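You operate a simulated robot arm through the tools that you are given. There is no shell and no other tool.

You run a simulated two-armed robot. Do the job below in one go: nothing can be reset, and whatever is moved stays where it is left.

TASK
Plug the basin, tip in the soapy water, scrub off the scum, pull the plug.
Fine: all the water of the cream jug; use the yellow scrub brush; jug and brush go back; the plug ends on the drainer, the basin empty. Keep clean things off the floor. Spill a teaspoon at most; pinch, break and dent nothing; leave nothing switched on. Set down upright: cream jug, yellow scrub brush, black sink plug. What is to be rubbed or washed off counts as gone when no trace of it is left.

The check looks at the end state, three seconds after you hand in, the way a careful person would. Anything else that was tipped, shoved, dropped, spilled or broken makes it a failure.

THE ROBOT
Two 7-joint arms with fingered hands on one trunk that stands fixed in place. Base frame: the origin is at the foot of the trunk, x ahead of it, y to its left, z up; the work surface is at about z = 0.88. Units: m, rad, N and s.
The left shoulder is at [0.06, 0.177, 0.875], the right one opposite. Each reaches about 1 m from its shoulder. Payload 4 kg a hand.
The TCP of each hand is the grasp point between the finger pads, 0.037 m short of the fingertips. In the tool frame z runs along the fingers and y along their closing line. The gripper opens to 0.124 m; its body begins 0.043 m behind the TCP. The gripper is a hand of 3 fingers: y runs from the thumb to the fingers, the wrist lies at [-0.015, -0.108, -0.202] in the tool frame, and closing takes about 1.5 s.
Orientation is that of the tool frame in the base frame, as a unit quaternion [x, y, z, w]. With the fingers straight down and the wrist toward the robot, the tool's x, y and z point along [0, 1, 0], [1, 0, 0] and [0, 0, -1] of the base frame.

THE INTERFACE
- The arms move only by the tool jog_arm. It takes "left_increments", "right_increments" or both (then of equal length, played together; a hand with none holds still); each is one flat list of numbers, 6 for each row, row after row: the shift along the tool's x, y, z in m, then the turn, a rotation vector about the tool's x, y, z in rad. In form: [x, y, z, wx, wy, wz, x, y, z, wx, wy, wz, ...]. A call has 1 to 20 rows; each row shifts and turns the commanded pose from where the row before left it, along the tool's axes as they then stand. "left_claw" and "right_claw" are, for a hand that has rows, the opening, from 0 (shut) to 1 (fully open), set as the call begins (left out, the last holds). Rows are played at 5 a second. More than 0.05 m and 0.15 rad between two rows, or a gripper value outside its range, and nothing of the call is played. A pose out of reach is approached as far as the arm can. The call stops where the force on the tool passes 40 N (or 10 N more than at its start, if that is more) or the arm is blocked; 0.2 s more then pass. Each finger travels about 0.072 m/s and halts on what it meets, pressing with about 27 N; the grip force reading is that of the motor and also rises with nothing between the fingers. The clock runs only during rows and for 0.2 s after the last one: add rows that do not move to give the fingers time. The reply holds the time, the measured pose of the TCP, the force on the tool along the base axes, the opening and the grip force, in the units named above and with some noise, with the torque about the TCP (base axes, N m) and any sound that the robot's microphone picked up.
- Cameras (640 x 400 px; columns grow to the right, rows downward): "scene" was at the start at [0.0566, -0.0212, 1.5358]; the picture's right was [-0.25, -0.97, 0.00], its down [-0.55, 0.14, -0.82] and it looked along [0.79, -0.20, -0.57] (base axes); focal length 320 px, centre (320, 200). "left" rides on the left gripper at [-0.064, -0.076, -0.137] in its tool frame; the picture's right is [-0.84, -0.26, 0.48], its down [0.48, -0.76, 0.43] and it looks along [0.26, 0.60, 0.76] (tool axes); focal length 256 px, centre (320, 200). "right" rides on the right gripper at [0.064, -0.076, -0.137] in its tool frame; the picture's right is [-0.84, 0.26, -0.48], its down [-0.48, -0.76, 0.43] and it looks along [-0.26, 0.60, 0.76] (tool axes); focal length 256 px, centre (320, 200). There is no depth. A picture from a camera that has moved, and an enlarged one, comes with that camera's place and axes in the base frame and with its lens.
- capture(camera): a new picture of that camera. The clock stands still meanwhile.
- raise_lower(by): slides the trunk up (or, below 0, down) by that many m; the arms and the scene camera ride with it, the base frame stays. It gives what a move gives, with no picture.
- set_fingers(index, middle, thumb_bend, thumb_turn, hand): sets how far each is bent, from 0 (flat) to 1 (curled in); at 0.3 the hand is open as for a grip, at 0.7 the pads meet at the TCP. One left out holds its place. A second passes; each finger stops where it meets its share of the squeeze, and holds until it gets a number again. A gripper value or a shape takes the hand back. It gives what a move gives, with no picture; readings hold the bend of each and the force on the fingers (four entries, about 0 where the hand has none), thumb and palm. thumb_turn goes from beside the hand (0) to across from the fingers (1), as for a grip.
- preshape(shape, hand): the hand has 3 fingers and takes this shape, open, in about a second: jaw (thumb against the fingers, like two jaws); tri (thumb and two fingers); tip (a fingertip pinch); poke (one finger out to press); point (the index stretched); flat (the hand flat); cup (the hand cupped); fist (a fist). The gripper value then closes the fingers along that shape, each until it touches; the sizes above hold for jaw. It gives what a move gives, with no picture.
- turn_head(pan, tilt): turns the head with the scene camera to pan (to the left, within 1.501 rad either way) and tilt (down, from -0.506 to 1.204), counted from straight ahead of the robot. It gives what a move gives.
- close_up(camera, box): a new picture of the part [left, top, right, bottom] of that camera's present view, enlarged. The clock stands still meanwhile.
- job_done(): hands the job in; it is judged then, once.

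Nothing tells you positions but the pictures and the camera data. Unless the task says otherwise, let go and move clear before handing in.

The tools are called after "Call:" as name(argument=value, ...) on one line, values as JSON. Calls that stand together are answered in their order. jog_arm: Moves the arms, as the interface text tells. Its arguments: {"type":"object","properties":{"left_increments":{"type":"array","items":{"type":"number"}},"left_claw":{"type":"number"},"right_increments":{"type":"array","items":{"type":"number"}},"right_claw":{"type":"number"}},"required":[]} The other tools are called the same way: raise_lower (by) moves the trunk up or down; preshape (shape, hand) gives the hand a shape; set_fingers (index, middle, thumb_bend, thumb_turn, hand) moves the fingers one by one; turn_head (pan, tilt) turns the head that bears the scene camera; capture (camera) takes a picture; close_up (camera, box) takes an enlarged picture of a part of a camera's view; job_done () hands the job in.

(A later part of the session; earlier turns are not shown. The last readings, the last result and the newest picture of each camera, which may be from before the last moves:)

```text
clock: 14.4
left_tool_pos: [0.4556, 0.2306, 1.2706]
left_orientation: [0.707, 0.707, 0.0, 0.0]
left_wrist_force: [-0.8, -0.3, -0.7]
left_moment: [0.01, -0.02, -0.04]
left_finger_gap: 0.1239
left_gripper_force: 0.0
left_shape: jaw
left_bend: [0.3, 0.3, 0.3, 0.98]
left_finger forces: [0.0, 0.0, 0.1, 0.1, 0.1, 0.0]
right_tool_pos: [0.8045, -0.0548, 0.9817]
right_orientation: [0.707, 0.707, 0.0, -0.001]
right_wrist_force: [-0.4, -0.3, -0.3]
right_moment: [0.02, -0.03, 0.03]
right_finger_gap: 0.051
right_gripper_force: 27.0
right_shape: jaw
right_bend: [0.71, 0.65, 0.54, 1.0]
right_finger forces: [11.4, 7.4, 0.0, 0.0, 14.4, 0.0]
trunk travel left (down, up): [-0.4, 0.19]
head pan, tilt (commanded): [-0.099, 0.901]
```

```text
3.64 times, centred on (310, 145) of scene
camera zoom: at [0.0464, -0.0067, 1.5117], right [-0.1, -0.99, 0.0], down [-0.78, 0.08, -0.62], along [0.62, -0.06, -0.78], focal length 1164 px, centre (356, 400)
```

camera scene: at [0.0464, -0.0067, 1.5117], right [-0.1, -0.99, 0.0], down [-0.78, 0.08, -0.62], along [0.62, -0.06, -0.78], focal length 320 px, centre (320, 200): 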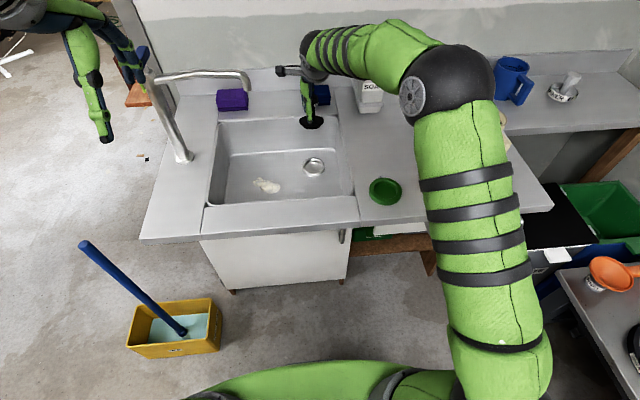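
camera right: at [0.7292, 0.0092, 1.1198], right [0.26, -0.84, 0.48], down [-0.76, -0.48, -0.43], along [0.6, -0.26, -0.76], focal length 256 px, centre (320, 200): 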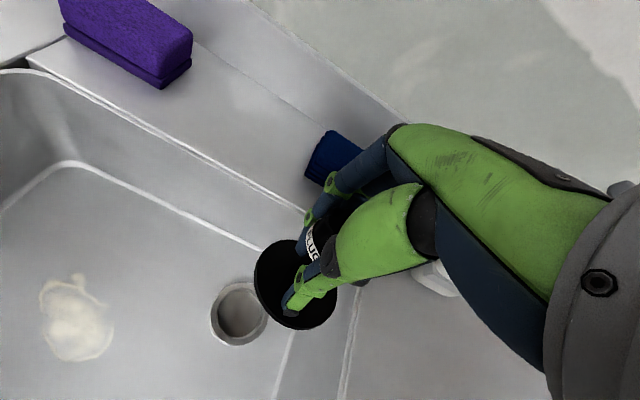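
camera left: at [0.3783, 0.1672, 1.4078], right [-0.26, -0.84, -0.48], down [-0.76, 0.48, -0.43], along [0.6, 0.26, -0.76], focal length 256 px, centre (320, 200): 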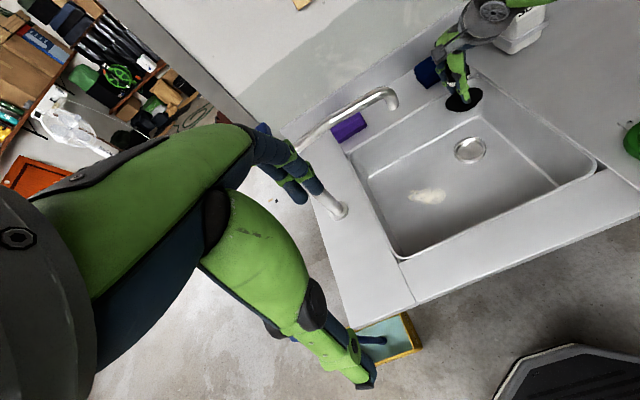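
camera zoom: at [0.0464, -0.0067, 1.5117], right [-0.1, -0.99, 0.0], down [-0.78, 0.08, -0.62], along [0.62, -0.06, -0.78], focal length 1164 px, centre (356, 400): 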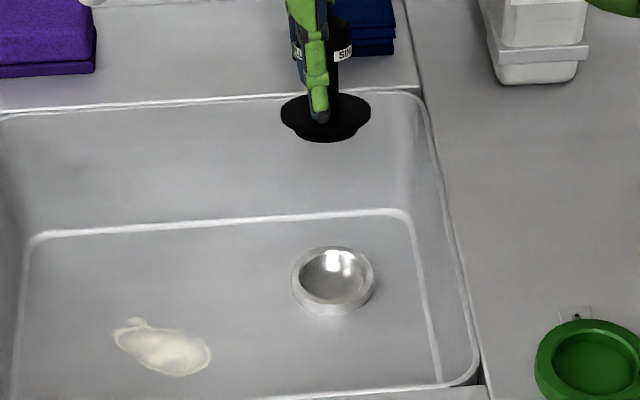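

The disc is about 4 mm too far in x and 3 mm too far in y from the ring centre. I'll correct that and go down until the plug is roughly 2 cm above the ring.

Call:
jog_arm(right_increments=[-0.003, -0.004, 0.03, 0, 0, 0, 0, 0, 0.035, 0, 0, 0, 0, 0, 0.035, 0, 0, 0, 0, 0, 0.03, 0, 0, 0, 0, 0, 0, 0, 0, 0])

Call:
close_up(camera="right", box=[190, 220, 350, 360])

Call:
close_up(camera="left", box=[400, 60, 520, 180])

Call:
close_up(camera="scene", box=[260, 90, 360, 200])

```text
clock: 15.6
left_tool_pos: [0.4551, 0.2312, 1.2711]
left_orientation: [0.707, 0.707, 0.0, 0.0]
left_wrist_force: [-0.4, 0.0, 0.0]
left_moment: [0.03, 0.01, 0.04]
left_finger_gap: 0.1236
left_gripper_force: 0.0
left_shape: jaw
left_bend: [0.3, 0.3, 0.3, 0.98]
left_finger forces: [0.1, 0.0, 0.0, 0.1, 0.1, 0.1]
right_tool_pos: [0.799, -0.0584, 0.8524]
right_orientation: [0.707, 0.707, 0.0, 0.0]
right_wrist_force: [0.2, -0.3, -0.3]
right_moment: [-0.02, -0.03, 0.05]
right_finger_gap: 0.0511
right_gripper_force: 27.0
right_shape: jaw
right_bend: [0.71, 0.65, 0.54, 1.0]
right_finger forces: [11.5, 7.4, 0.1, 0.0, 14.4, 0.0]
trunk travel left (down, up): [-0.4, 0.19]
head pan, tilt (commanded): [-0.099, 0.901]
```

```text
2.86 times, centred on (270, 290) of right
camera zoom: at [0.7243, 0.005, 0.9896], right [0.26, -0.84, 0.48], down [-0.76, -0.48, -0.43], along [0.6, -0.26, -0.76], focal length 731 px, centre (463, -57)
```

zoom: 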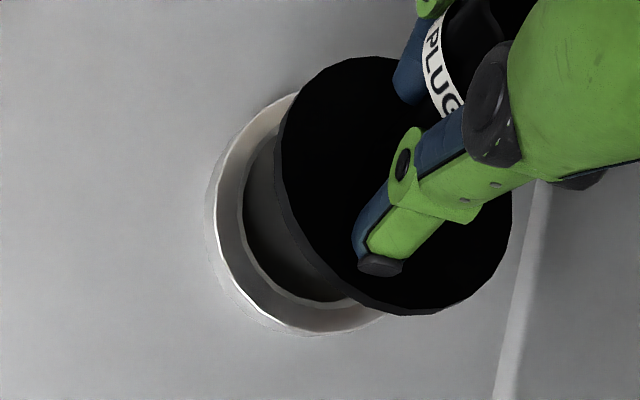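

```text
3.33 times, centred on (460, 120) of left
camera zoom: at [0.3784, 0.1672, 1.4078], right [-0.26, -0.84, -0.48], down [-0.76, 0.48, -0.43], along [0.6, 0.26, -0.76], focal length 853 px, centre (-147, 467)
```

zoom: 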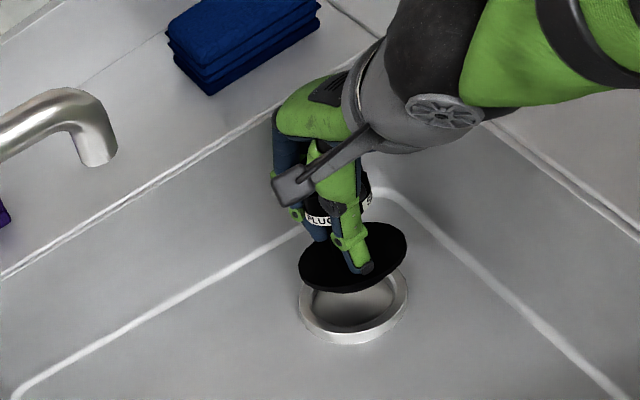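

```text
3.64 times, centred on (310, 145) of scene
camera zoom: at [0.0464, -0.0066, 1.5117], right [-0.1, -1.0, 0.0], down [-0.78, 0.08, -0.62], along [0.62, -0.06, -0.78], focal length 1164 px, centre (356, 400)
```

zoom: 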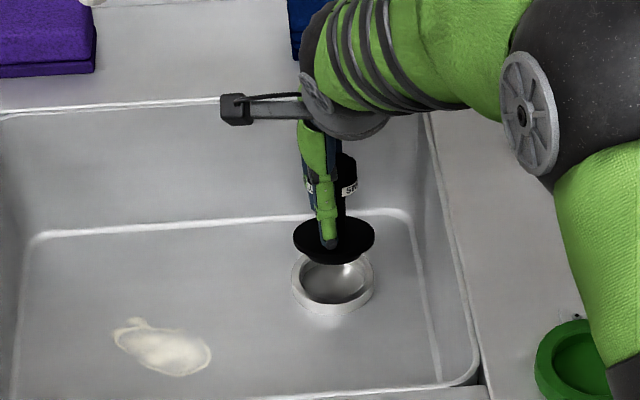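

Projecting the disc straight down lands it on the ring centre within about 1 mm in all three views. I'll lower gently.

Call:
jog_arm(right_increments=[0, 0, 0.015, 0, 0, 0, 0, 0, 0.01, 0, 0, 0, 0, 0, 0.005, 0, 0, 0, 0, 0, 0.003, 0, 0, 0, 0, 0, 0.003, 0, 0, 0])

Call:
close_up(camera="left", box=[400, 60, 520, 180])

Call:
close_up(camera="right", box=[190, 220, 350, 360])

```text
clock: 16.8
left_tool_pos: [0.4553, 0.2311, 1.2705]
left_orientation: [0.707, 0.707, 0.0, 0.0]
left_wrist_force: [-0.6, 0.3, -0.2]
left_moment: [0.04, -0.01, -0.01]
left_finger_gap: 0.1238
left_gripper_force: 0.1
left_shape: jaw
left_bend: [0.3, 0.3, 0.3, 0.98]
left_finger forces: [0.0, 0.0, 0.1, 0.0, 0.0, 0.0]
right_tool_pos: [0.7999, -0.0579, 0.818]
right_orientation: [0.707, 0.707, 0.0, 0.001]
right_wrist_force: [-0.3, 0.1, 2.5]
right_moment: [-0.04, -0.03, -0.03]
right_finger_gap: 0.0511
right_gripper_force: 27.3
right_shape: jaw
right_bend: [0.71, 0.65, 0.54, 1.0]
right_finger forces: [11.2, 7.6, 0.0, 0.0, 16.1, 0.0]
trunk travel left (down, up): [-0.4, 0.19]
head pan, tilt (commanded): [-0.099, 0.901]
```

```text
3.33 times, centred on (460, 120) of left
camera zoom: at [0.378, 0.1673, 1.408], right [-0.26, -0.84, -0.48], down [-0.76, 0.48, -0.43], along [0.6, 0.26, -0.76], focal length 853 px, centre (-147, 467)
```

zoom: 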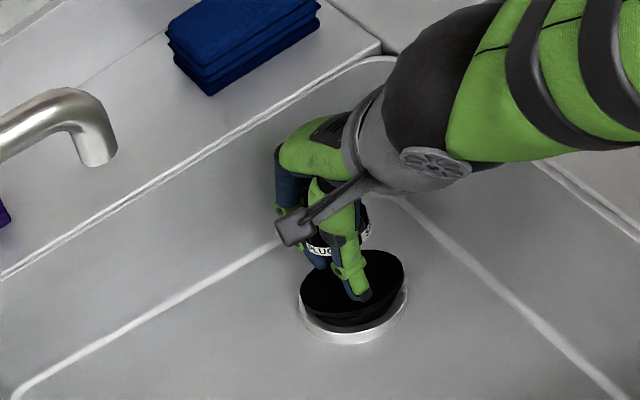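

```text
2.86 times, centred on (270, 290) of right
camera zoom: at [0.7248, 0.0063, 0.9555], right [0.26, -0.84, 0.48], down [-0.76, -0.48, -0.44], along [0.6, -0.25, -0.76], focal length 731 px, centre (463, -57)
```

zoom: 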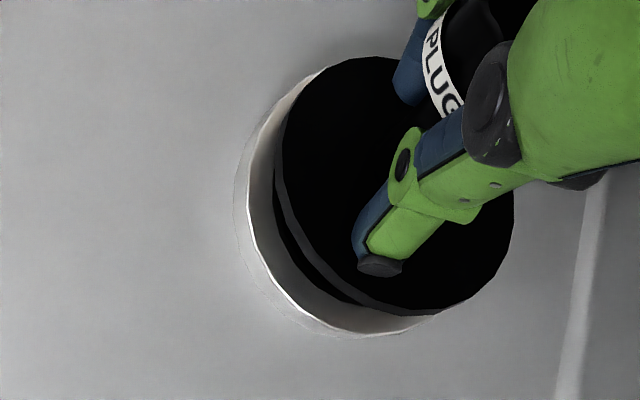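

There's light contact of 2.5 N, so the boss is at the ring opening. I'll press down in small steps and watch the force.

Call:
jog_arm(right_increments=[0, 0, 0.003, 0, 0, 0, 0, 0, 0.003, 0, 0, 0])

Call:
close_up(camera="left", box=[430, 100, 490, 170])

Call:
close_up(camera="scene", box=[280, 120, 350, 190])

```text
clock: 17.4
left_tool_pos: [0.4517, 0.2312, 1.2717]
left_orientation: [0.707, 0.707, 0.001, 0.0]
left_wrist_force: [-0.1, -0.3, 0.0]
left_moment: [0.0, 0.0, 0.03]
left_finger_gap: 0.124
left_gripper_force: 0.1
left_shape: jaw
left_bend: [0.3, 0.3, 0.3, 0.98]
left_finger forces: [0.1, 0.1, 0.1, 0.0, 0.0, 0.0]
right_tool_pos: [0.8, -0.0568, 0.8139]
right_orientation: [0.707, 0.707, 0.002, 0.002]
right_wrist_force: [-9.0, 2.5, 19.9]
right_moment: [0.05, -0.04, 0.06]
right_finger_gap: 0.0514
right_gripper_force: 26.7
right_shape: jaw
right_bend: [0.72, 0.65, 0.53, 0.99]
right_finger forces: [10.6, 7.0, 0.1, 0.0, 24.5, 0.0]
trunk travel left (down, up): [-0.4, 0.19]
head pan, tilt (commanded): [-0.099, 0.901]
```

```text
5.71 times, centred on (460, 135) of left
camera zoom: at [0.3759, 0.1677, 1.4087], right [-0.26, -0.84, -0.48], down [-0.76, 0.48, -0.44], along [0.6, 0.26, -0.76], focal length 1463 px, centre (-480, 571)
```

zoom: 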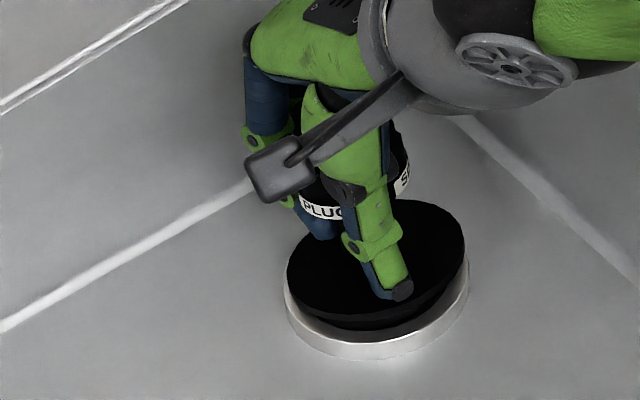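

```text
5.71 times, centred on (315, 155) of scene
camera zoom: at [0.0438, -0.0062, 1.5121], right [-0.1, -1.0, 0.0], down [-0.78, 0.08, -0.62], along [0.62, -0.06, -0.78], focal length 1829 px, centre (349, 457)
```

zoom: 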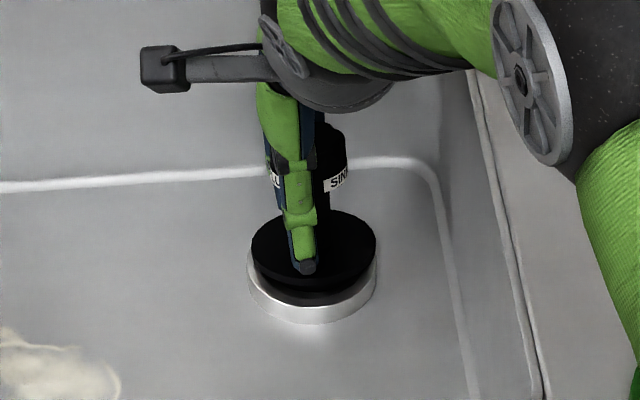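

The force on the hand is -9 N in x, so the plug is bearing on the far (+x) edge of the ring. I'll ease up, shift 3 mm toward the robot and press again.

Call:
jog_arm(right_increments=[0, 0, -0.004, 0, 0, 0, 0.0005, -0.003, 0, 0, 0, 0, 0, 0, 0.003, 0, 0, 0, 0, 0, 0.003, 0, 0, 0])

Call:
close_up(camera="left", box=[430, 100, 490, 170])

Call:
close_up(camera="right", box=[210, 220, 350, 340])

```text
clock: 18.4
left_tool_pos: [0.4531, 0.2311, 1.2708]
left_orientation: [0.707, 0.707, 0.001, 0.0]
left_wrist_force: [0.2, -1.0, 0.4]
left_moment: [0.05, -0.01, -0.03]
left_finger_gap: 0.1238
left_gripper_force: 0.1
left_shape: jaw
left_bend: [0.3, 0.3, 0.3, 0.98]
left_finger forces: [0.1, 0.0, 0.0, 0.0, 0.0, 0.0]
right_tool_pos: [0.7957, -0.0579, 0.812]
right_orientation: [0.707, 0.707, 0.001, 0.002]
right_wrist_force: [-4.8, 2.7, 20.0]
right_moment: [0.05, -0.38, 0.02]
right_finger_gap: 0.0522
right_gripper_force: 27.6
right_shape: jaw
right_bend: [0.72, 0.64, 0.53, 0.99]
right_finger forces: [12.5, 9.4, 0.0, 0.0, 26.2, 0.0]
trunk travel left (down, up): [-0.4, 0.19]
head pan, tilt (commanded): [-0.099, 0.901]
```

```text
5.71 times, centred on (460, 135) of left
camera zoom: at [0.3762, 0.1676, 1.4086], right [-0.26, -0.84, -0.48], down [-0.76, 0.48, -0.44], along [0.6, 0.25, -0.76], focal length 1463 px, centre (-480, 571)
```

zoom: 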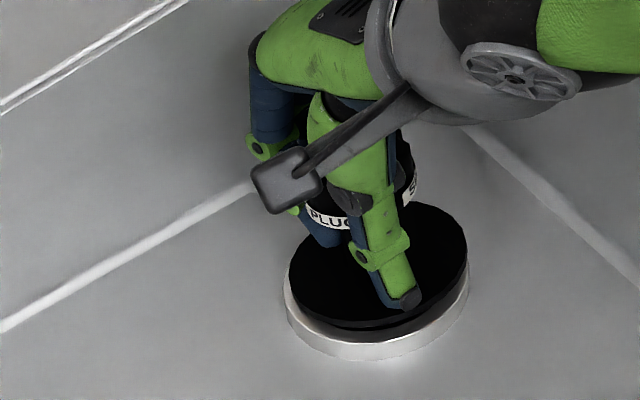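

```text
3.33 times, centred on (280, 280) of right
camera zoom: at [0.7204, 0.0062, 0.9491], right [0.26, -0.84, 0.48], down [-0.76, -0.48, -0.44], along [0.6, -0.25, -0.76], focal length 853 px, centre (453, -67)
```

zoom: 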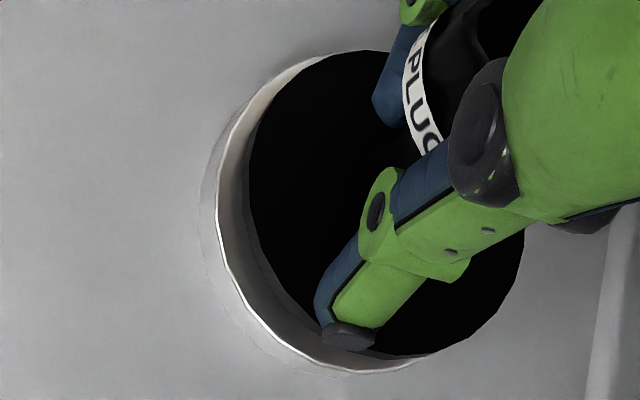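

The plug dropped deeper. A slight side load remains, so I'll shift 2 mm more toward the robot and press a little.

Call:
jog_arm(right_increments=[0.001, -0.002, -0.002, 0, 0, 0, 0, 0, 0.002, 0, 0, 0, 0, 0, 0.002, 0, 0, 0])

Call:
close_up(camera="left", box=[430, 100, 490, 170])

Call:
close_up(camera="right", box=[210, 220, 350, 340])

Call:
close_up(camera="scene", box=[280, 120, 350, 190])

```text
clock: 19.2
left_tool_pos: [0.4522, 0.231, 1.2727]
left_orientation: [0.707, 0.707, 0.001, 0.001]
left_wrist_force: [0.2, 0.9, 0.1]
left_moment: [0.0, 0.0, -0.01]
left_finger_gap: 0.124
left_gripper_force: 0.1
left_shape: jaw
left_bend: [0.3, 0.3, 0.3, 0.98]
left_finger forces: [0.0, 0.0, 0.0, 0.0, 0.1, 0.1]
right_tool_pos: [0.7947, -0.0565, 0.8107]
right_orientation: [0.707, 0.707, 0.002, 0.001]
right_wrist_force: [-5.3, 0.9, 26.2]
right_moment: [-0.06, -0.53, 0.0]
right_finger_gap: 0.0526
right_gripper_force: 27.1
right_shape: jaw
right_bend: [0.72, 0.64, 0.53, 0.99]
right_finger forces: [12.2, 10.9, 0.0, 0.1, 28.6, 0.0]
trunk travel left (down, up): [-0.4, 0.19]
head pan, tilt (commanded): [-0.099, 0.901]
```

```text
5.71 times, centred on (460, 135) of left
camera zoom: at [0.3757, 0.1674, 1.4088], right [-0.26, -0.84, -0.48], down [-0.76, 0.48, -0.44], along [0.6, 0.25, -0.76], focal length 1463 px, centre (-480, 571)
```

zoom: 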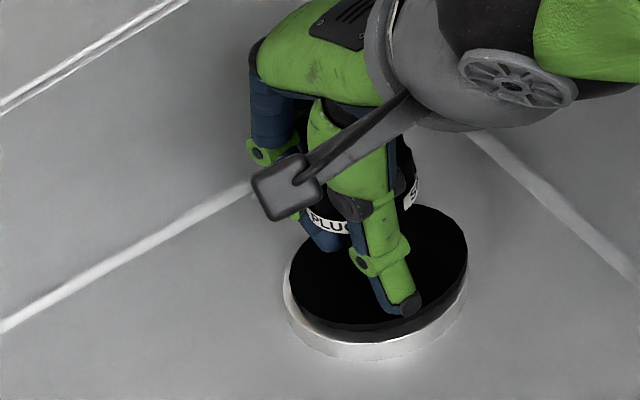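

```text
3.33 times, centred on (280, 280) of right
camera zoom: at [0.7187, 0.0068, 0.9477], right [0.26, -0.84, 0.48], down [-0.76, -0.48, -0.44], along [0.6, -0.25, -0.76], focal length 853 px, centre (453, -67)
```

zoom: 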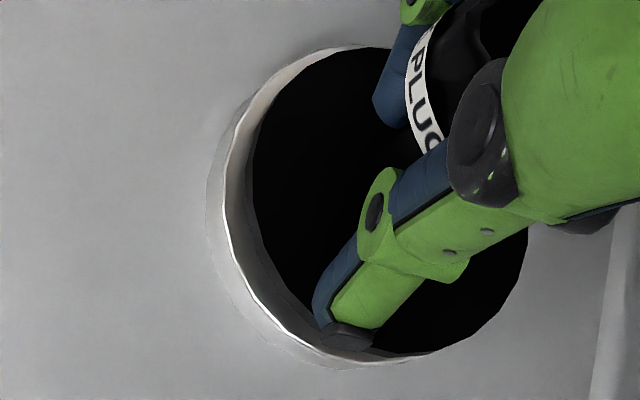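

```text
5.71 times, centred on (315, 155) of scene
camera zoom: at [0.0436, -0.0064, 1.512], right [-0.1, -0.99, 0.0], down [-0.78, 0.08, -0.62], along [0.62, -0.06, -0.78], focal length 1829 px, centre (349, 457)
```

zoom: 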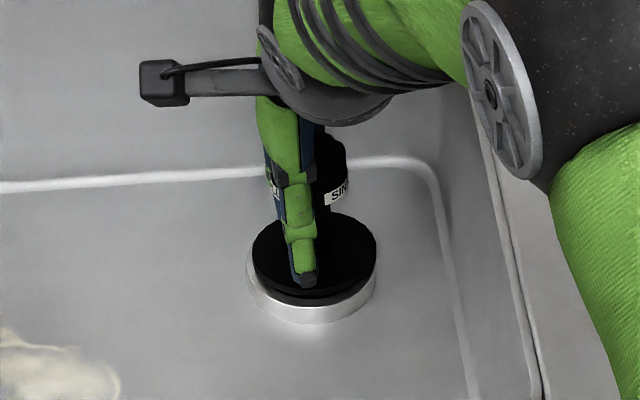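

The plug looks close to seated. I'll release it while raising slightly so it can settle by itself, then inspect.

Call:
jog_arm(right_increments=[0, 0, -0.002, 0, 0, 0, 0, 0, 0, 0, 0, 0, 0, 0, 0, 0, 0, 0, 0, 0, 0, 0, 0, 0, 0, 0, 0, 0, 0, 0], right_claw=0.62)

Call:
close_up(camera="left", box=[430, 100, 490, 170])

Call:
close_up(camera="right", box=[210, 220, 350, 340])

Call:
close_up(camera="scene", box=[280, 120, 350, 190])

```text
clock: 20.4
left_tool_pos: [0.4546, 0.2304, 1.2707]
left_orientation: [0.708, 0.707, 0.0, 0.0]
left_wrist_force: [0.2, -0.1, -0.6]
left_moment: [-0.01, 0.0, 0.02]
left_finger_gap: 0.1238
left_gripper_force: 0.0
left_shape: jaw
left_bend: [0.3, 0.3, 0.3, 0.98]
left_finger forces: [0.1, 0.0, 0.0, 0.0, 0.0, 0.0]
right_tool_pos: [0.796, -0.0556, 0.8084]
right_orientation: [0.707, 0.707, 0.001, 0.0]
right_wrist_force: [-0.7, -0.5, 0.7]
right_moment: [-0.01, -0.02, 0.01]
right_finger_gap: 0.0769
right_gripper_force: 0.0
right_shape: jaw
right_bend: [0.38, 0.41, 0.52, 0.99]
right_finger forces: [0.1, 0.0, 0.1, 0.0, 0.8, 0.0]
trunk travel left (down, up): [-0.4, 0.19]
head pan, tilt (commanded): [-0.099, 0.901]
```

```text
5.71 times, centred on (460, 135) of left
camera zoom: at [0.3783, 0.1672, 1.4078], right [-0.26, -0.84, -0.48], down [-0.76, 0.48, -0.43], along [0.6, 0.26, -0.76], focal length 1463 px, centre (-480, 571)
```

zoom: 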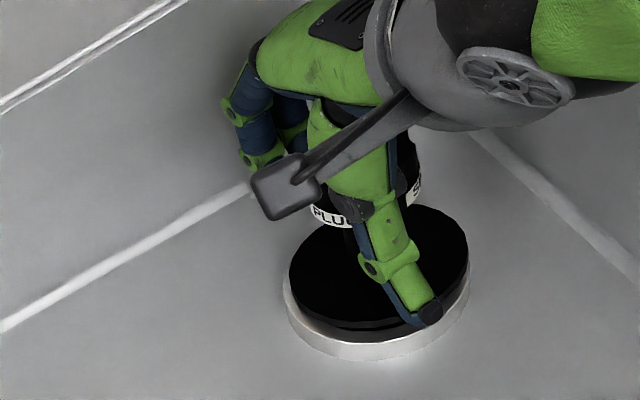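

```text
3.33 times, centred on (280, 280) of right
camera zoom: at [0.7204, 0.0071, 0.9465], right [0.26, -0.84, 0.48], down [-0.76, -0.48, -0.43], along [0.6, -0.26, -0.76], focal length 853 px, centre (453, -67)
```

zoom: 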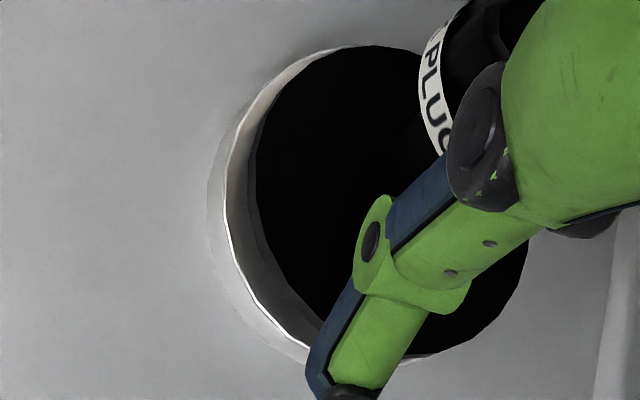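

```text
5.71 times, centred on (315, 155) of scene
camera zoom: at [0.0464, -0.0066, 1.5116], right [-0.1, -1.0, 0.0], down [-0.78, 0.08, -0.62], along [0.62, -0.06, -0.78], focal length 1829 px, centre (349, 457)
```

zoom: 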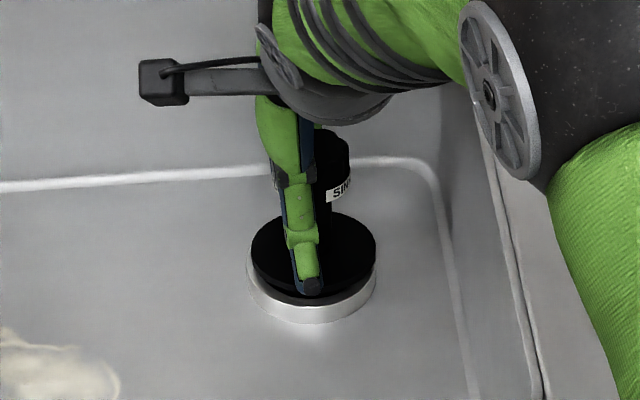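

The plug is released, but the thumb still lightly touches the knob. I'll open further, then lift straight up to inspect the plug.

Call:
jog_arm(right_increments=[0, 0, 0, 0, 0, 0, 0, 0, 0, 0, 0, 0, 0, 0, 0, 0, 0, 0, 0, 0, 0, 0, 0, 0], right_claw=0.8)

Call:
jog_arm(right_increments=[0, 0, -0.02, 0, 0, 0, 0, 0, -0.03, 0, 0, 0, 0, 0, -0.03, 0, 0, 0, 0, 0, -0.03, 0, 0, 0, 0, 0, 0, 0, 0, 0])

Call:
capture(camera="right")

Call:
close_up(camera="left", box=[430, 100, 490, 170])

Call:
close_up(camera="scene", box=[280, 120, 350, 190])

```text
clock: 21.4
left_tool_pos: [0.4548, 0.2313, 1.2715]
left_orientation: [0.708, 0.706, 0.0, 0.0]
left_wrist_force: [0.7, 0.1, -0.8]
left_moment: [-0.02, -0.02, 0.02]
left_finger_gap: 0.1236
left_gripper_force: 0.0
left_shape: jaw
left_bend: [0.3, 0.3, 0.3, 0.98]
left_finger forces: [0.0, 0.0, 0.1, 0.0, 0.0, 0.1]
right_tool_pos: [0.7963, -0.0566, 0.8093]
right_orientation: [0.707, 0.707, 0.0, 0.0]
right_wrist_force: [-0.8, -0.1, 0.8]
right_moment: [0.0, -0.01, -0.02]
right_finger_gap: 0.0991
right_gripper_force: 0.2
right_shape: jaw
right_bend: [0.33, 0.35, 0.0, 0.98]
right_finger forces: [0.0, 0.0, 0.0, 0.0, 0.1, 0.1]
trunk travel left (down, up): [-0.4, 0.19]
head pan, tilt (commanded): [-0.099, 0.901]
```

```text
clock: 22.6
left_tool_pos: [0.4556, 0.2305, 1.2714]
left_orientation: [0.707, 0.708, 0.0, 0.001]
left_wrist_force: [0.1, -0.5, 0.3]
left_moment: [0.05, 0.02, 0.02]
left_finger_gap: 0.1237
left_gripper_force: 0.1
left_shape: jaw
left_bend: [0.3, 0.3, 0.3, 0.98]
left_finger forces: [0.1, 0.1, 0.0, 0.1, 0.1, 0.0]
right_tool_pos: [0.7948, -0.0554, 0.9194]
right_orientation: [0.707, 0.707, -0.001, 0.001]
right_wrist_force: [0.2, -0.1, 0.2]
right_moment: [0.04, 0.01, 0.03]
right_finger_gap: 0.0993
right_gripper_force: 0.1
right_shape: jaw
right_bend: [0.33, 0.35, 0.0, 0.98]
right_finger forces: [0.0, 0.0, 0.0, 0.1, 0.0, 0.0]
trunk travel left (down, up): [-0.4, 0.19]
head pan, tilt (commanded): [-0.099, 0.901]
```

```text
taken
camera right: at [0.7204, 0.0066, 1.0571], right [0.26, -0.84, 0.48], down [-0.76, -0.48, -0.43], along [0.6, -0.26, -0.76], focal length 256 px, centre (320, 200)
```

right: 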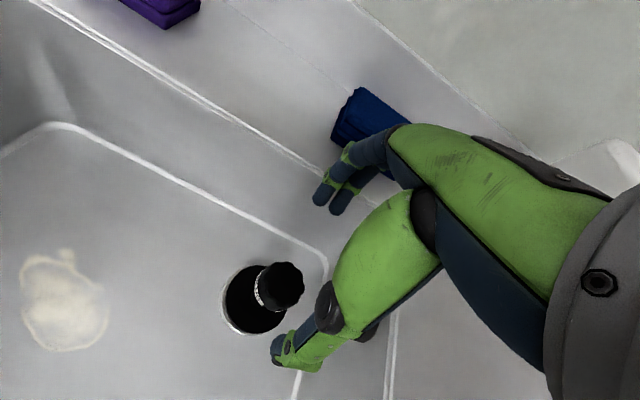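

```text
5.71 times, centred on (460, 135) of left
camera zoom: at [0.3784, 0.1673, 1.4078], right [-0.26, -0.84, -0.48], down [-0.76, 0.48, -0.43], along [0.6, 0.26, -0.76], focal length 1463 px, centre (-480, 571)
```

zoom: 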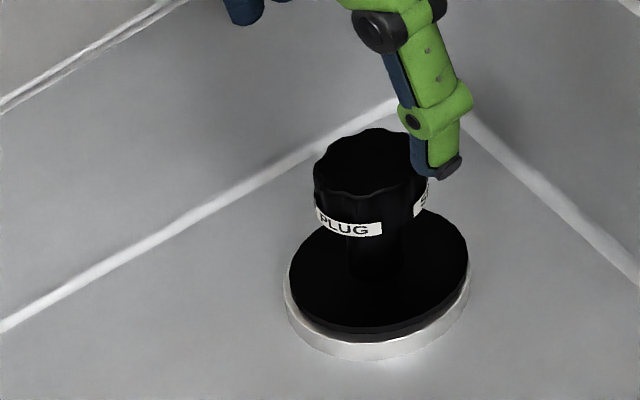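

```text
5.71 times, centred on (315, 155) of scene
camera zoom: at [0.0465, -0.0066, 1.5117], right [-0.1, -1.0, 0.0], down [-0.78, 0.08, -0.62], along [0.62, -0.06, -0.78], focal length 1829 px, centre (349, 457)
```

zoom: 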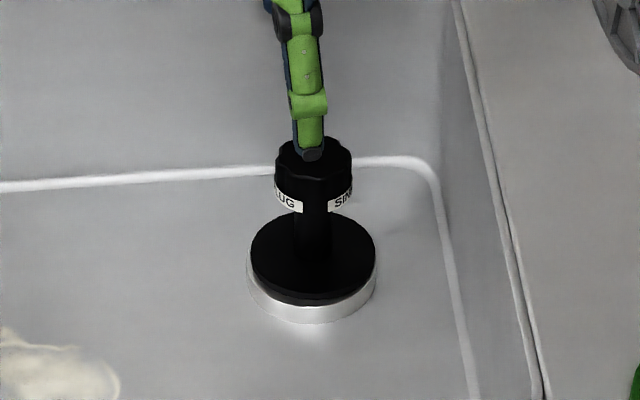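

The plug stands on the ring. I'll zoom in further to check that the flange lies flat and fully down.

Call:
close_up(camera="scene", box=[302, 140, 334, 164])

Call:
close_up(camera="left", box=[444, 116, 484, 164])

Call:
close_up(camera="right", box=[200, 240, 320, 350])

```text
16.00 times, centred on (318, 152) of scene
camera zoom: at [0.0465, -0.0066, 1.5117], right [-0.1, -1.0, 0.0], down [-0.78, 0.08, -0.62], along [0.62, -0.06, -0.78], focal length 5120 px, centre (352, 968)
```

zoom: 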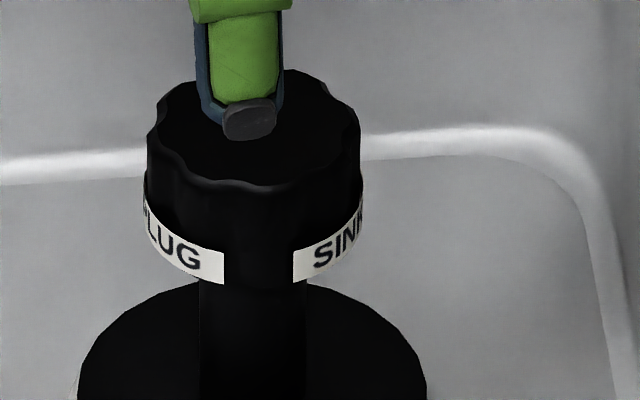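

```text
8.33 times, centred on (464, 140) of left
camera zoom: at [0.3784, 0.1673, 1.4078], right [-0.26, -0.84, -0.48], down [-0.76, 0.48, -0.43], along [0.6, 0.26, -0.76], focal length 2133 px, centre (-880, 700)
```

zoom: 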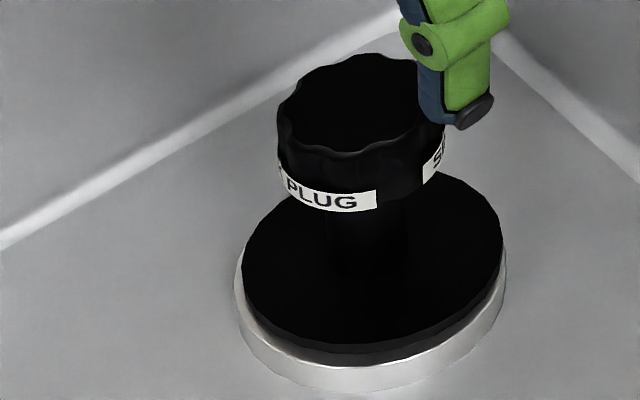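

```text
3.64 times, centred on (260, 295) of right
camera zoom: at [0.7204, 0.0066, 1.0571], right [0.26, -0.84, 0.48], down [-0.76, -0.48, -0.43], along [0.6, -0.26, -0.76], focal length 931 px, centre (538, -146)
```

zoom: 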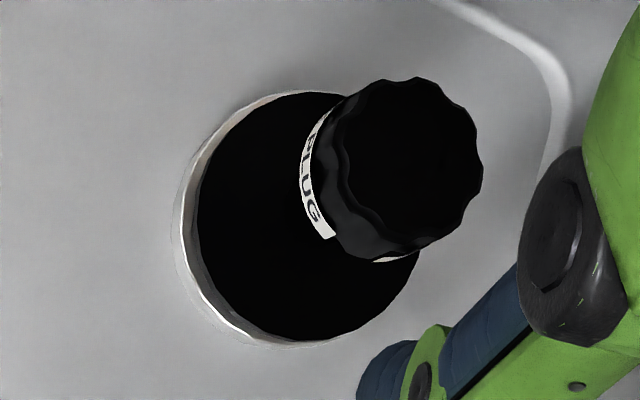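

I want to measure how much of the flange side shows, so I'll zoom on its lower edge.

Call:
close_up(camera="scene", box=[302, 158, 332, 182])

Call:
close_up(camera="left", box=[446, 138, 486, 166])

Call:
close_up(camera="right", box=[215, 260, 275, 340])

```text
16.00 times, centred on (317, 170) of scene
camera zoom: at [0.0465, -0.0066, 1.5117], right [-0.1, -1.0, 0.0], down [-0.78, 0.08, -0.62], along [0.62, -0.06, -0.78], focal length 5120 px, centre (368, 680)
```

zoom: 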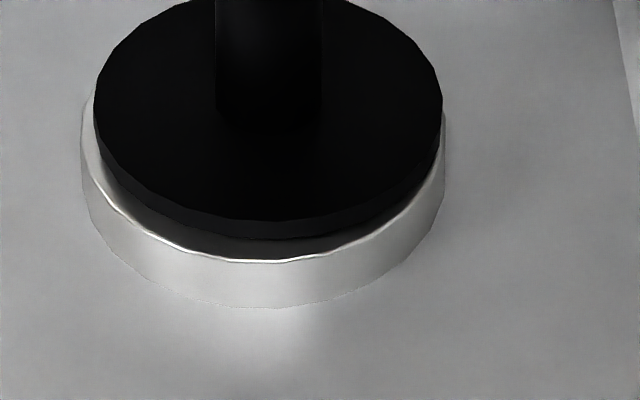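

```text
14.29 times, centred on (466, 152) of left
camera zoom: at [0.3784, 0.1673, 1.4078], right [-0.26, -0.84, -0.48], down [-0.76, 0.48, -0.43], along [0.6, 0.26, -0.76], focal length 3657 px, centre (-1766, 886)
```

zoom: 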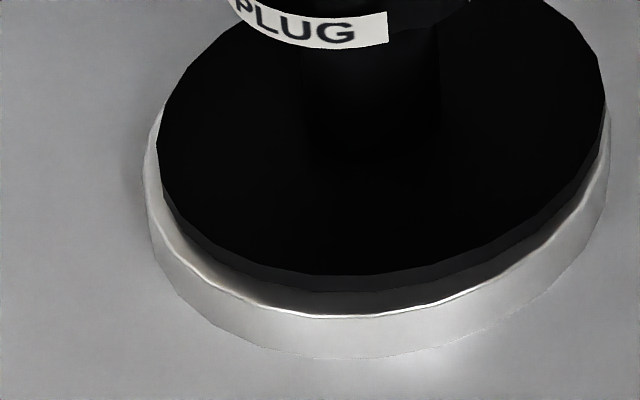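

```text
5.00 times, centred on (245, 300) of right
camera zoom: at [0.7204, 0.0066, 1.0571], right [0.26, -0.84, 0.48], down [-0.76, -0.48, -0.43], along [0.6, -0.26, -0.76], focal length 1280 px, centre (695, -300)
```

zoom: 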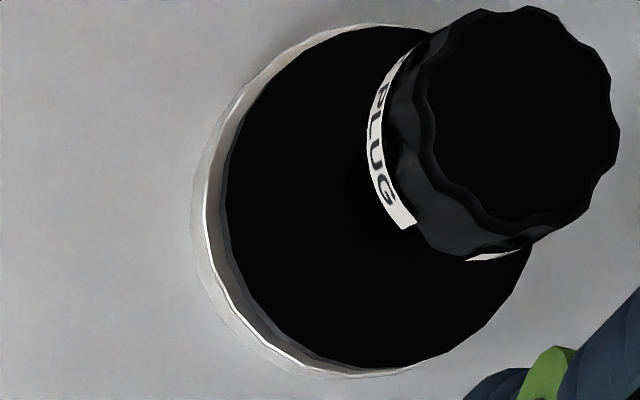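

The flange is still about 5 mm above the ring, so the plug isn't fully seated. I'll close the fingers, centre them over the knob and press straight down gently.

Call:
jog_arm(right_increments=[-0.0075, 0.002, 0, 0, 0, 0, 0, 0, 0, 0, 0, 0, 0, 0, 0, 0, 0, 0, 0, 0, 0, 0, 0, 0, 0, 0, 0, 0, 0, 0, 0, 0, 0, 0, 0, 0, 0, 0, 0, 0, 0, 0], right_claw=0.0)

Call:
capture(camera="right")

Call:
close_up(camera="left", box=[420, 70, 500, 170])

Call:
close_up(camera="scene", box=[280, 100, 350, 190])

```text
clock: 24.2
left_tool_pos: [0.4545, 0.2295, 1.2704]
left_orientation: [0.707, 0.707, 0.0, 0.0]
left_wrist_force: [0.4, 0.0, -0.3]
left_moment: [-0.04, 0.0, 0.0]
left_finger_gap: 0.1237
left_gripper_force: 0.2
left_shape: jaw
left_bend: [0.3, 0.3, 0.3, 0.98]
left_finger forces: [0.1, 0.0, 0.0, 0.0, 0.0, 0.0]
right_tool_pos: [0.7989, -0.0644, 0.9188]
right_orientation: [0.707, 0.708, 0.0, 0.0]
right_wrist_force: [-0.5, 0.3, 0.1]
right_moment: [0.01, -0.02, -0.03]
right_finger_gap: 0.0001
right_gripper_force: 27.0
right_shape: jaw
right_bend: [0.7, 0.7, 0.71, 1.0]
right_finger forces: [0.1, 0.0, 0.0, 0.0, 0.0, 0.0]
trunk travel left (down, up): [-0.4, 0.19]
head pan, tilt (commanded): [-0.099, 0.901]
```

```text
taken
camera right: at [0.7227, -0.0011, 1.0567], right [0.26, -0.84, 0.48], down [-0.76, -0.48, -0.43], along [0.6, -0.26, -0.76], focal length 256 px, centre (320, 200)
```

right: 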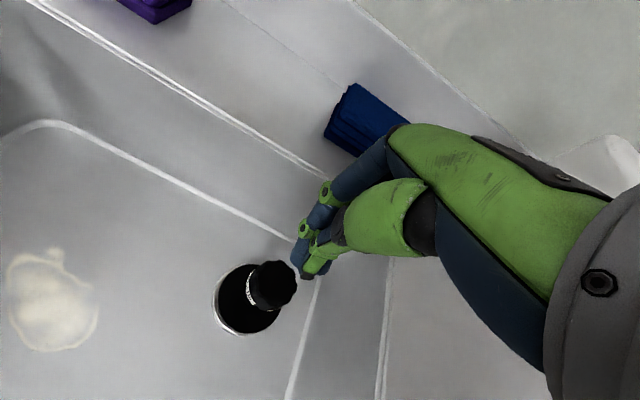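

```text
4.00 times, centred on (460, 120) of left
camera zoom: at [0.3783, 0.1673, 1.4078], right [-0.26, -0.84, -0.48], down [-0.76, 0.48, -0.43], along [0.6, 0.26, -0.76], focal length 1024 px, centre (-240, 520)
```

zoom: 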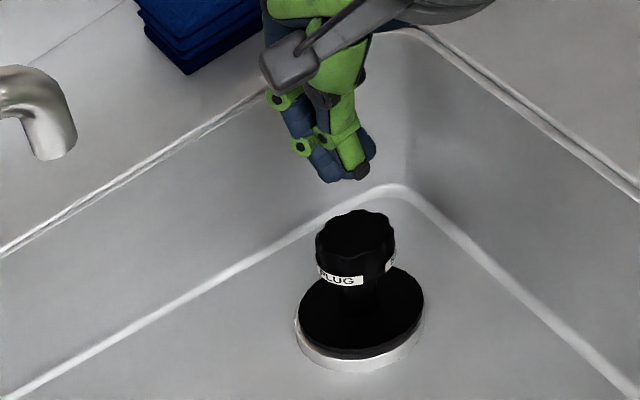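

```text
4.44 times, centred on (315, 145) of scene
camera zoom: at [0.0464, -0.0066, 1.5117], right [-0.1, -1.0, 0.0], down [-0.78, 0.08, -0.62], along [0.62, -0.06, -0.78], focal length 1422 px, centre (342, 444)
```

zoom: 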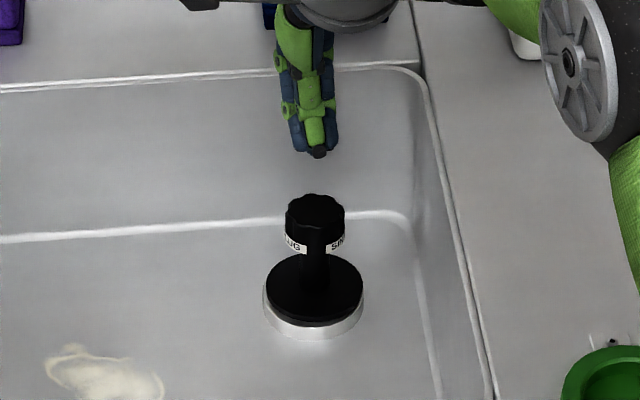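

The fingertips are about 6 cm above the knob. I'll shift 3 mm toward -y and descend to contact.

Call:
jog_arm(right_increments=[-0.003, -0.001, 0.02, 0, 0, 0, 0, 0, 0.02, 0, 0, 0, 0, 0, 0.006, 0, 0, 0, 0, 0, 0.004, 0, 0, 0, 0, 0, 0.003, 0, 0, 0])

Call:
close_up(camera="left", box=[420, 70, 500, 170])

Call:
close_up(camera="scene", box=[280, 100, 350, 190])

```text
clock: 25.4
left_tool_pos: [0.4533, 0.2294, 1.2705]
left_orientation: [0.707, 0.707, -0.001, -0.001]
left_wrist_force: [0.8, 0.4, 0.9]
left_moment: [0.01, 0.0, 0.01]
left_finger_gap: 0.1235
left_gripper_force: 0.0
left_shape: jaw
left_bend: [0.3, 0.3, 0.3, 0.98]
left_finger forces: [0.1, 0.0, 0.0, 0.1, 0.0, 0.1]
right_tool_pos: [0.7952, -0.0655, 0.8678]
right_orientation: [0.707, 0.707, 0.0, 0.0]
right_wrist_force: [-0.6, 0.7, 6.1]
right_moment: [0.04, 0.01, 0.0]
right_finger_gap: 0.0002
right_gripper_force: 27.1
right_shape: jaw
right_bend: [0.7, 0.7, 0.71, 1.0]
right_finger forces: [0.0, 0.0, 0.0, 0.0, 0.1, 0.0]
trunk travel left (down, up): [-0.4, 0.19]
head pan, tilt (commanded): [-0.099, 0.901]
```

```text
4.00 times, centred on (460, 120) of left
camera zoom: at [0.3778, 0.1673, 1.4081], right [-0.26, -0.84, -0.48], down [-0.76, 0.48, -0.43], along [0.6, 0.26, -0.76], focal length 1024 px, centre (-240, 520)
```

zoom: 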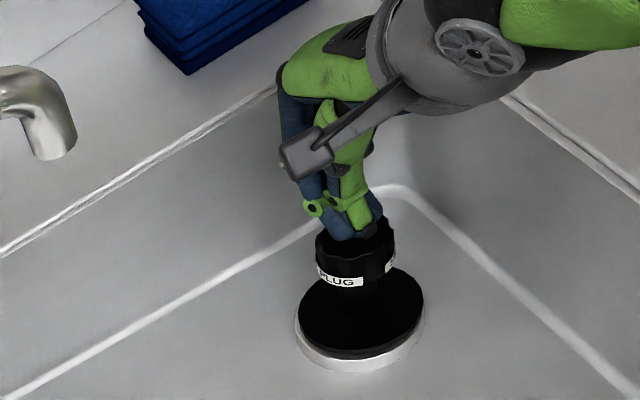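

```text
4.44 times, centred on (315, 145) of scene
camera zoom: at [0.0458, -0.0066, 1.5119], right [-0.1, -1.0, 0.0], down [-0.78, 0.08, -0.62], along [0.62, -0.06, -0.78], focal length 1422 px, centre (342, 444)
```

zoom: 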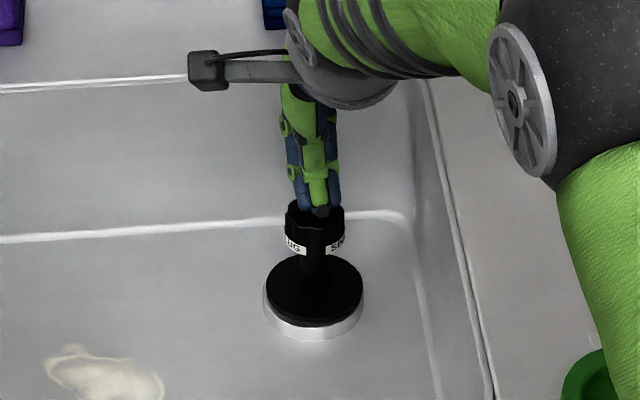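

Contact is 6 N and centred. I'll press further in 3 mm steps up to about 25 N.

Call:
jog_arm(right_increments=[0, 0, 0.003, 0, 0, 0, 0, 0, 0.003, 0, 0, 0, 0, 0, 0, 0, 0, 0])

Call:
close_up(camera="left", box=[446, 138, 486, 166])

Call:
close_up(camera="scene", box=[302, 158, 332, 182])

```text
clock: 26.2
left_tool_pos: [0.45, 0.2314, 1.271]
left_orientation: [0.707, 0.707, 0.0, 0.0]
left_wrist_force: [-0.1, -0.2, 0.2]
left_moment: [-0.01, 0.02, -0.05]
left_finger_gap: 0.1236
left_gripper_force: 0.1
left_shape: jaw
left_bend: [0.3, 0.3, 0.3, 0.98]
left_finger forces: [0.1, 0.1, 0.1, 0.0, 0.1, 0.0]
right_tool_pos: [0.7948, -0.0642, 0.8633]
right_orientation: [0.706, 0.708, 0.004, 0.001]
right_wrist_force: [-9.2, 5.7, 32.2]
right_moment: [0.22, 0.41, -0.05]
right_finger_gap: 0.0
right_gripper_force: 27.2
right_shape: jaw
right_bend: [0.7, 0.7, 0.7, 1.0]
right_finger forces: [0.1, 0.0, 0.0, 0.0, 0.0, 0.0]
trunk travel left (down, up): [-0.4, 0.19]
head pan, tilt (commanded): [-0.099, 0.901]
```

```text
14.29 times, centred on (466, 152) of left
camera zoom: at [0.3747, 0.1681, 1.409], right [-0.26, -0.84, -0.48], down [-0.76, 0.48, -0.44], along [0.6, 0.25, -0.76], focal length 3657 px, centre (-1766, 886)
```

zoom: 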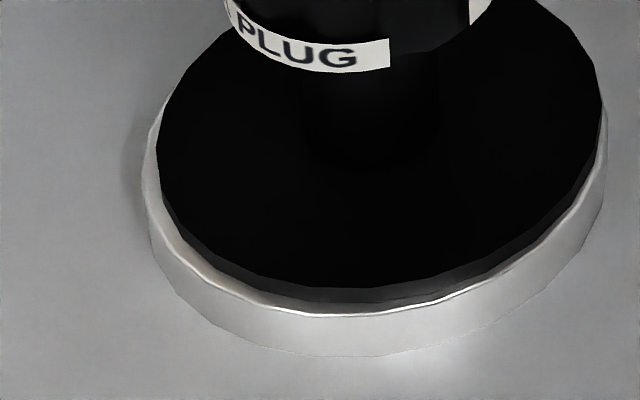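

```text
16.00 times, centred on (317, 170) of scene
camera zoom: at [0.0426, -0.0058, 1.5121], right [-0.1, -1.0, 0.0], down [-0.78, 0.08, -0.62], along [0.62, -0.06, -0.78], focal length 5120 px, centre (368, 680)
```

zoom: 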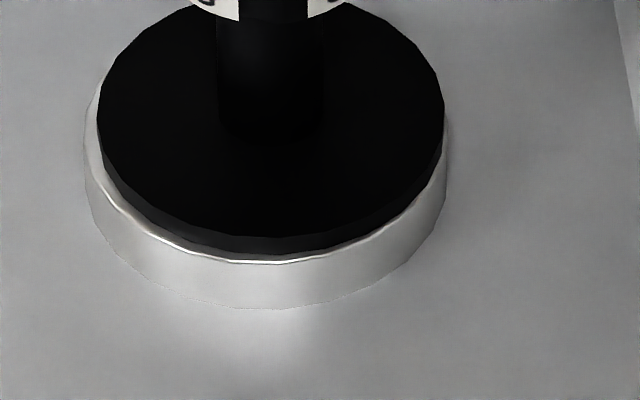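

The press at about 32 N pushed the plug down flush on the ring. Next I'll back off, open the hand and move over to look at the jug.

Call:
jog_arm(right_increments=[0, 0, -0.02, 0, 0, 0, 0, 0, -0.04, 0, 0, 0, 0, 0, -0.04, 0, 0, 0, 0, 0, -0.04, 0, 0, 0, 0, 0, -0.04, 0, 0, 0, 0, 0, -0.02, 0, 0, 0])

Call:
jog_arm(right_increments=[-0.0386, -0.0275, -0.014, 0, 0, 0, -0.0386, -0.0275, -0.014, 0, 0, 0, -0.0386, -0.0275, -0.014, 0, 0, 0, -0.0386, -0.0275, -0.014, 0, 0, 0, -0.0386, -0.0275, -0.014, 0, 0, 0, -0.0386, -0.0275, -0.014, 0, 0, 0, -0.0386, -0.0275, -0.014, 0, 0, 0, -0.0386, -0.0275, -0.014, 0, 0, 0, -0.0386, -0.0275, -0.014, 0, 0, 0, -0.0386, -0.0275, -0.014, 0, 0, 0], right_claw=1.0)

Call:
capture(camera="right")

Call:
capture(camera="scene")

Call:
close_up(camera="left", box=[430, 100, 490, 170])

```text
clock: 27.6
left_tool_pos: [0.4554, 0.231, 1.2695]
left_orientation: [0.707, 0.707, 0.001, 0.0]
left_wrist_force: [0.2, -0.5, -0.3]
left_moment: [-0.02, -0.01, -0.04]
left_finger_gap: 0.1236
left_gripper_force: 0.0
left_shape: jaw
left_bend: [0.3, 0.3, 0.3, 0.98]
left_finger forces: [0.1, 0.1, 0.1, 0.0, 0.1, 0.1]
right_tool_pos: [0.795, -0.0684, 1.0625]
right_orientation: [0.707, 0.707, -0.001, 0.0]
right_wrist_force: [0.0, -0.1, 0.2]
right_moment: [0.0, -0.04, -0.05]
right_finger_gap: 0.0001
right_gripper_force: 27.0
right_shape: jaw
right_bend: [0.7, 0.7, 0.71, 1.0]
right_finger forces: [0.0, 0.1, 0.0, 0.1, 0.0, 0.0]
trunk travel left (down, up): [-0.4, 0.19]
head pan, tilt (commanded): [-0.099, 0.901]
```

```text
clock: 29.8
left_tool_pos: [0.4547, 0.2299, 1.271]
left_orientation: [0.707, 0.708, 0.0, 0.001]
left_wrist_force: [-0.3, -0.2, 0.3]
left_moment: [-0.01, -0.02, -0.01]
left_finger_gap: 0.1238
left_gripper_force: 0.0
left_shape: jaw
left_bend: [0.3, 0.3, 0.3, 0.98]
left_finger forces: [0.0, 0.0, 0.0, 0.0, 0.1, 0.0]
right_tool_pos: [0.5246, -0.4542, 1.2]
right_orientation: [0.706, 0.708, 0.0, -0.001]
right_wrist_force: [-0.9, 0.2, -0.2]
right_moment: [-0.01, -0.01, 0.0]
right_finger_gap: 0.1237
right_gripper_force: 0.0
right_shape: jaw
right_bend: [0.3, 0.3, 0.3, 0.98]
right_finger forces: [0.0, 0.0, 0.1, 0.1, 0.1, 0.1]
trunk travel left (down, up): [-0.4, 0.19]
head pan, tilt (commanded): [-0.099, 0.901]
```

```text
taken
camera right: at [0.4483, -0.3917, 1.3373], right [0.26, -0.84, 0.48], down [-0.76, -0.48, -0.43], along [0.6, -0.25, -0.76], focal length 256 px, centre (320, 200)
```

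right: 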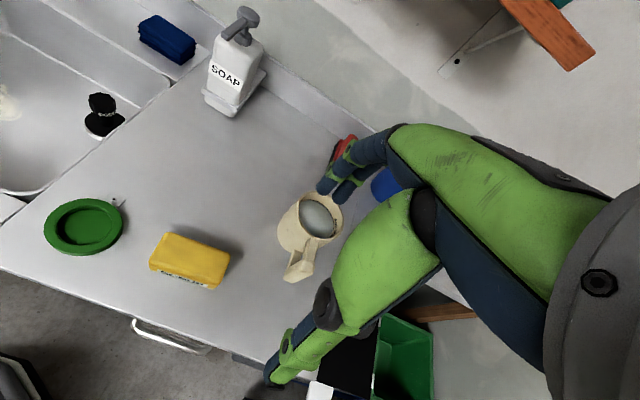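

```text
taken
camera scene: at [0.0458, -0.007, 1.5117], right [-0.1, -1.0, 0.0], down [-0.78, 0.08, -0.62], along [0.62, -0.06, -0.78], focal length 320 px, centre (320, 200)
```

scene: 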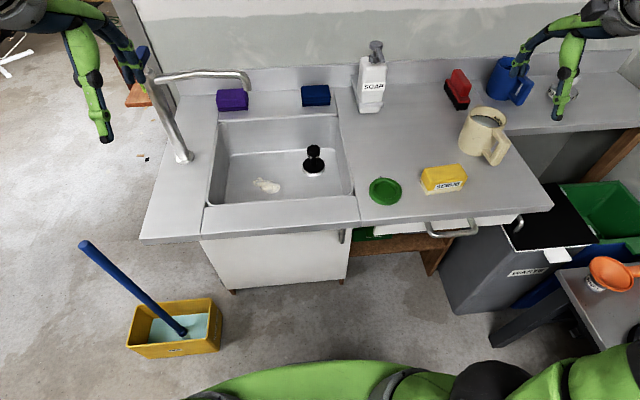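

```text
5.71 times, centred on (460, 135) of left
camera zoom: at [0.3777, 0.1669, 1.408], right [-0.26, -0.84, -0.48], down [-0.76, 0.48, -0.43], along [0.6, 0.26, -0.76], focal length 1463 px, centre (-480, 571)
```

zoom: 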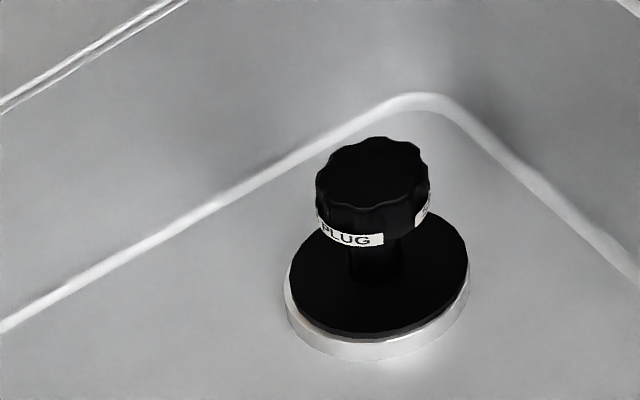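

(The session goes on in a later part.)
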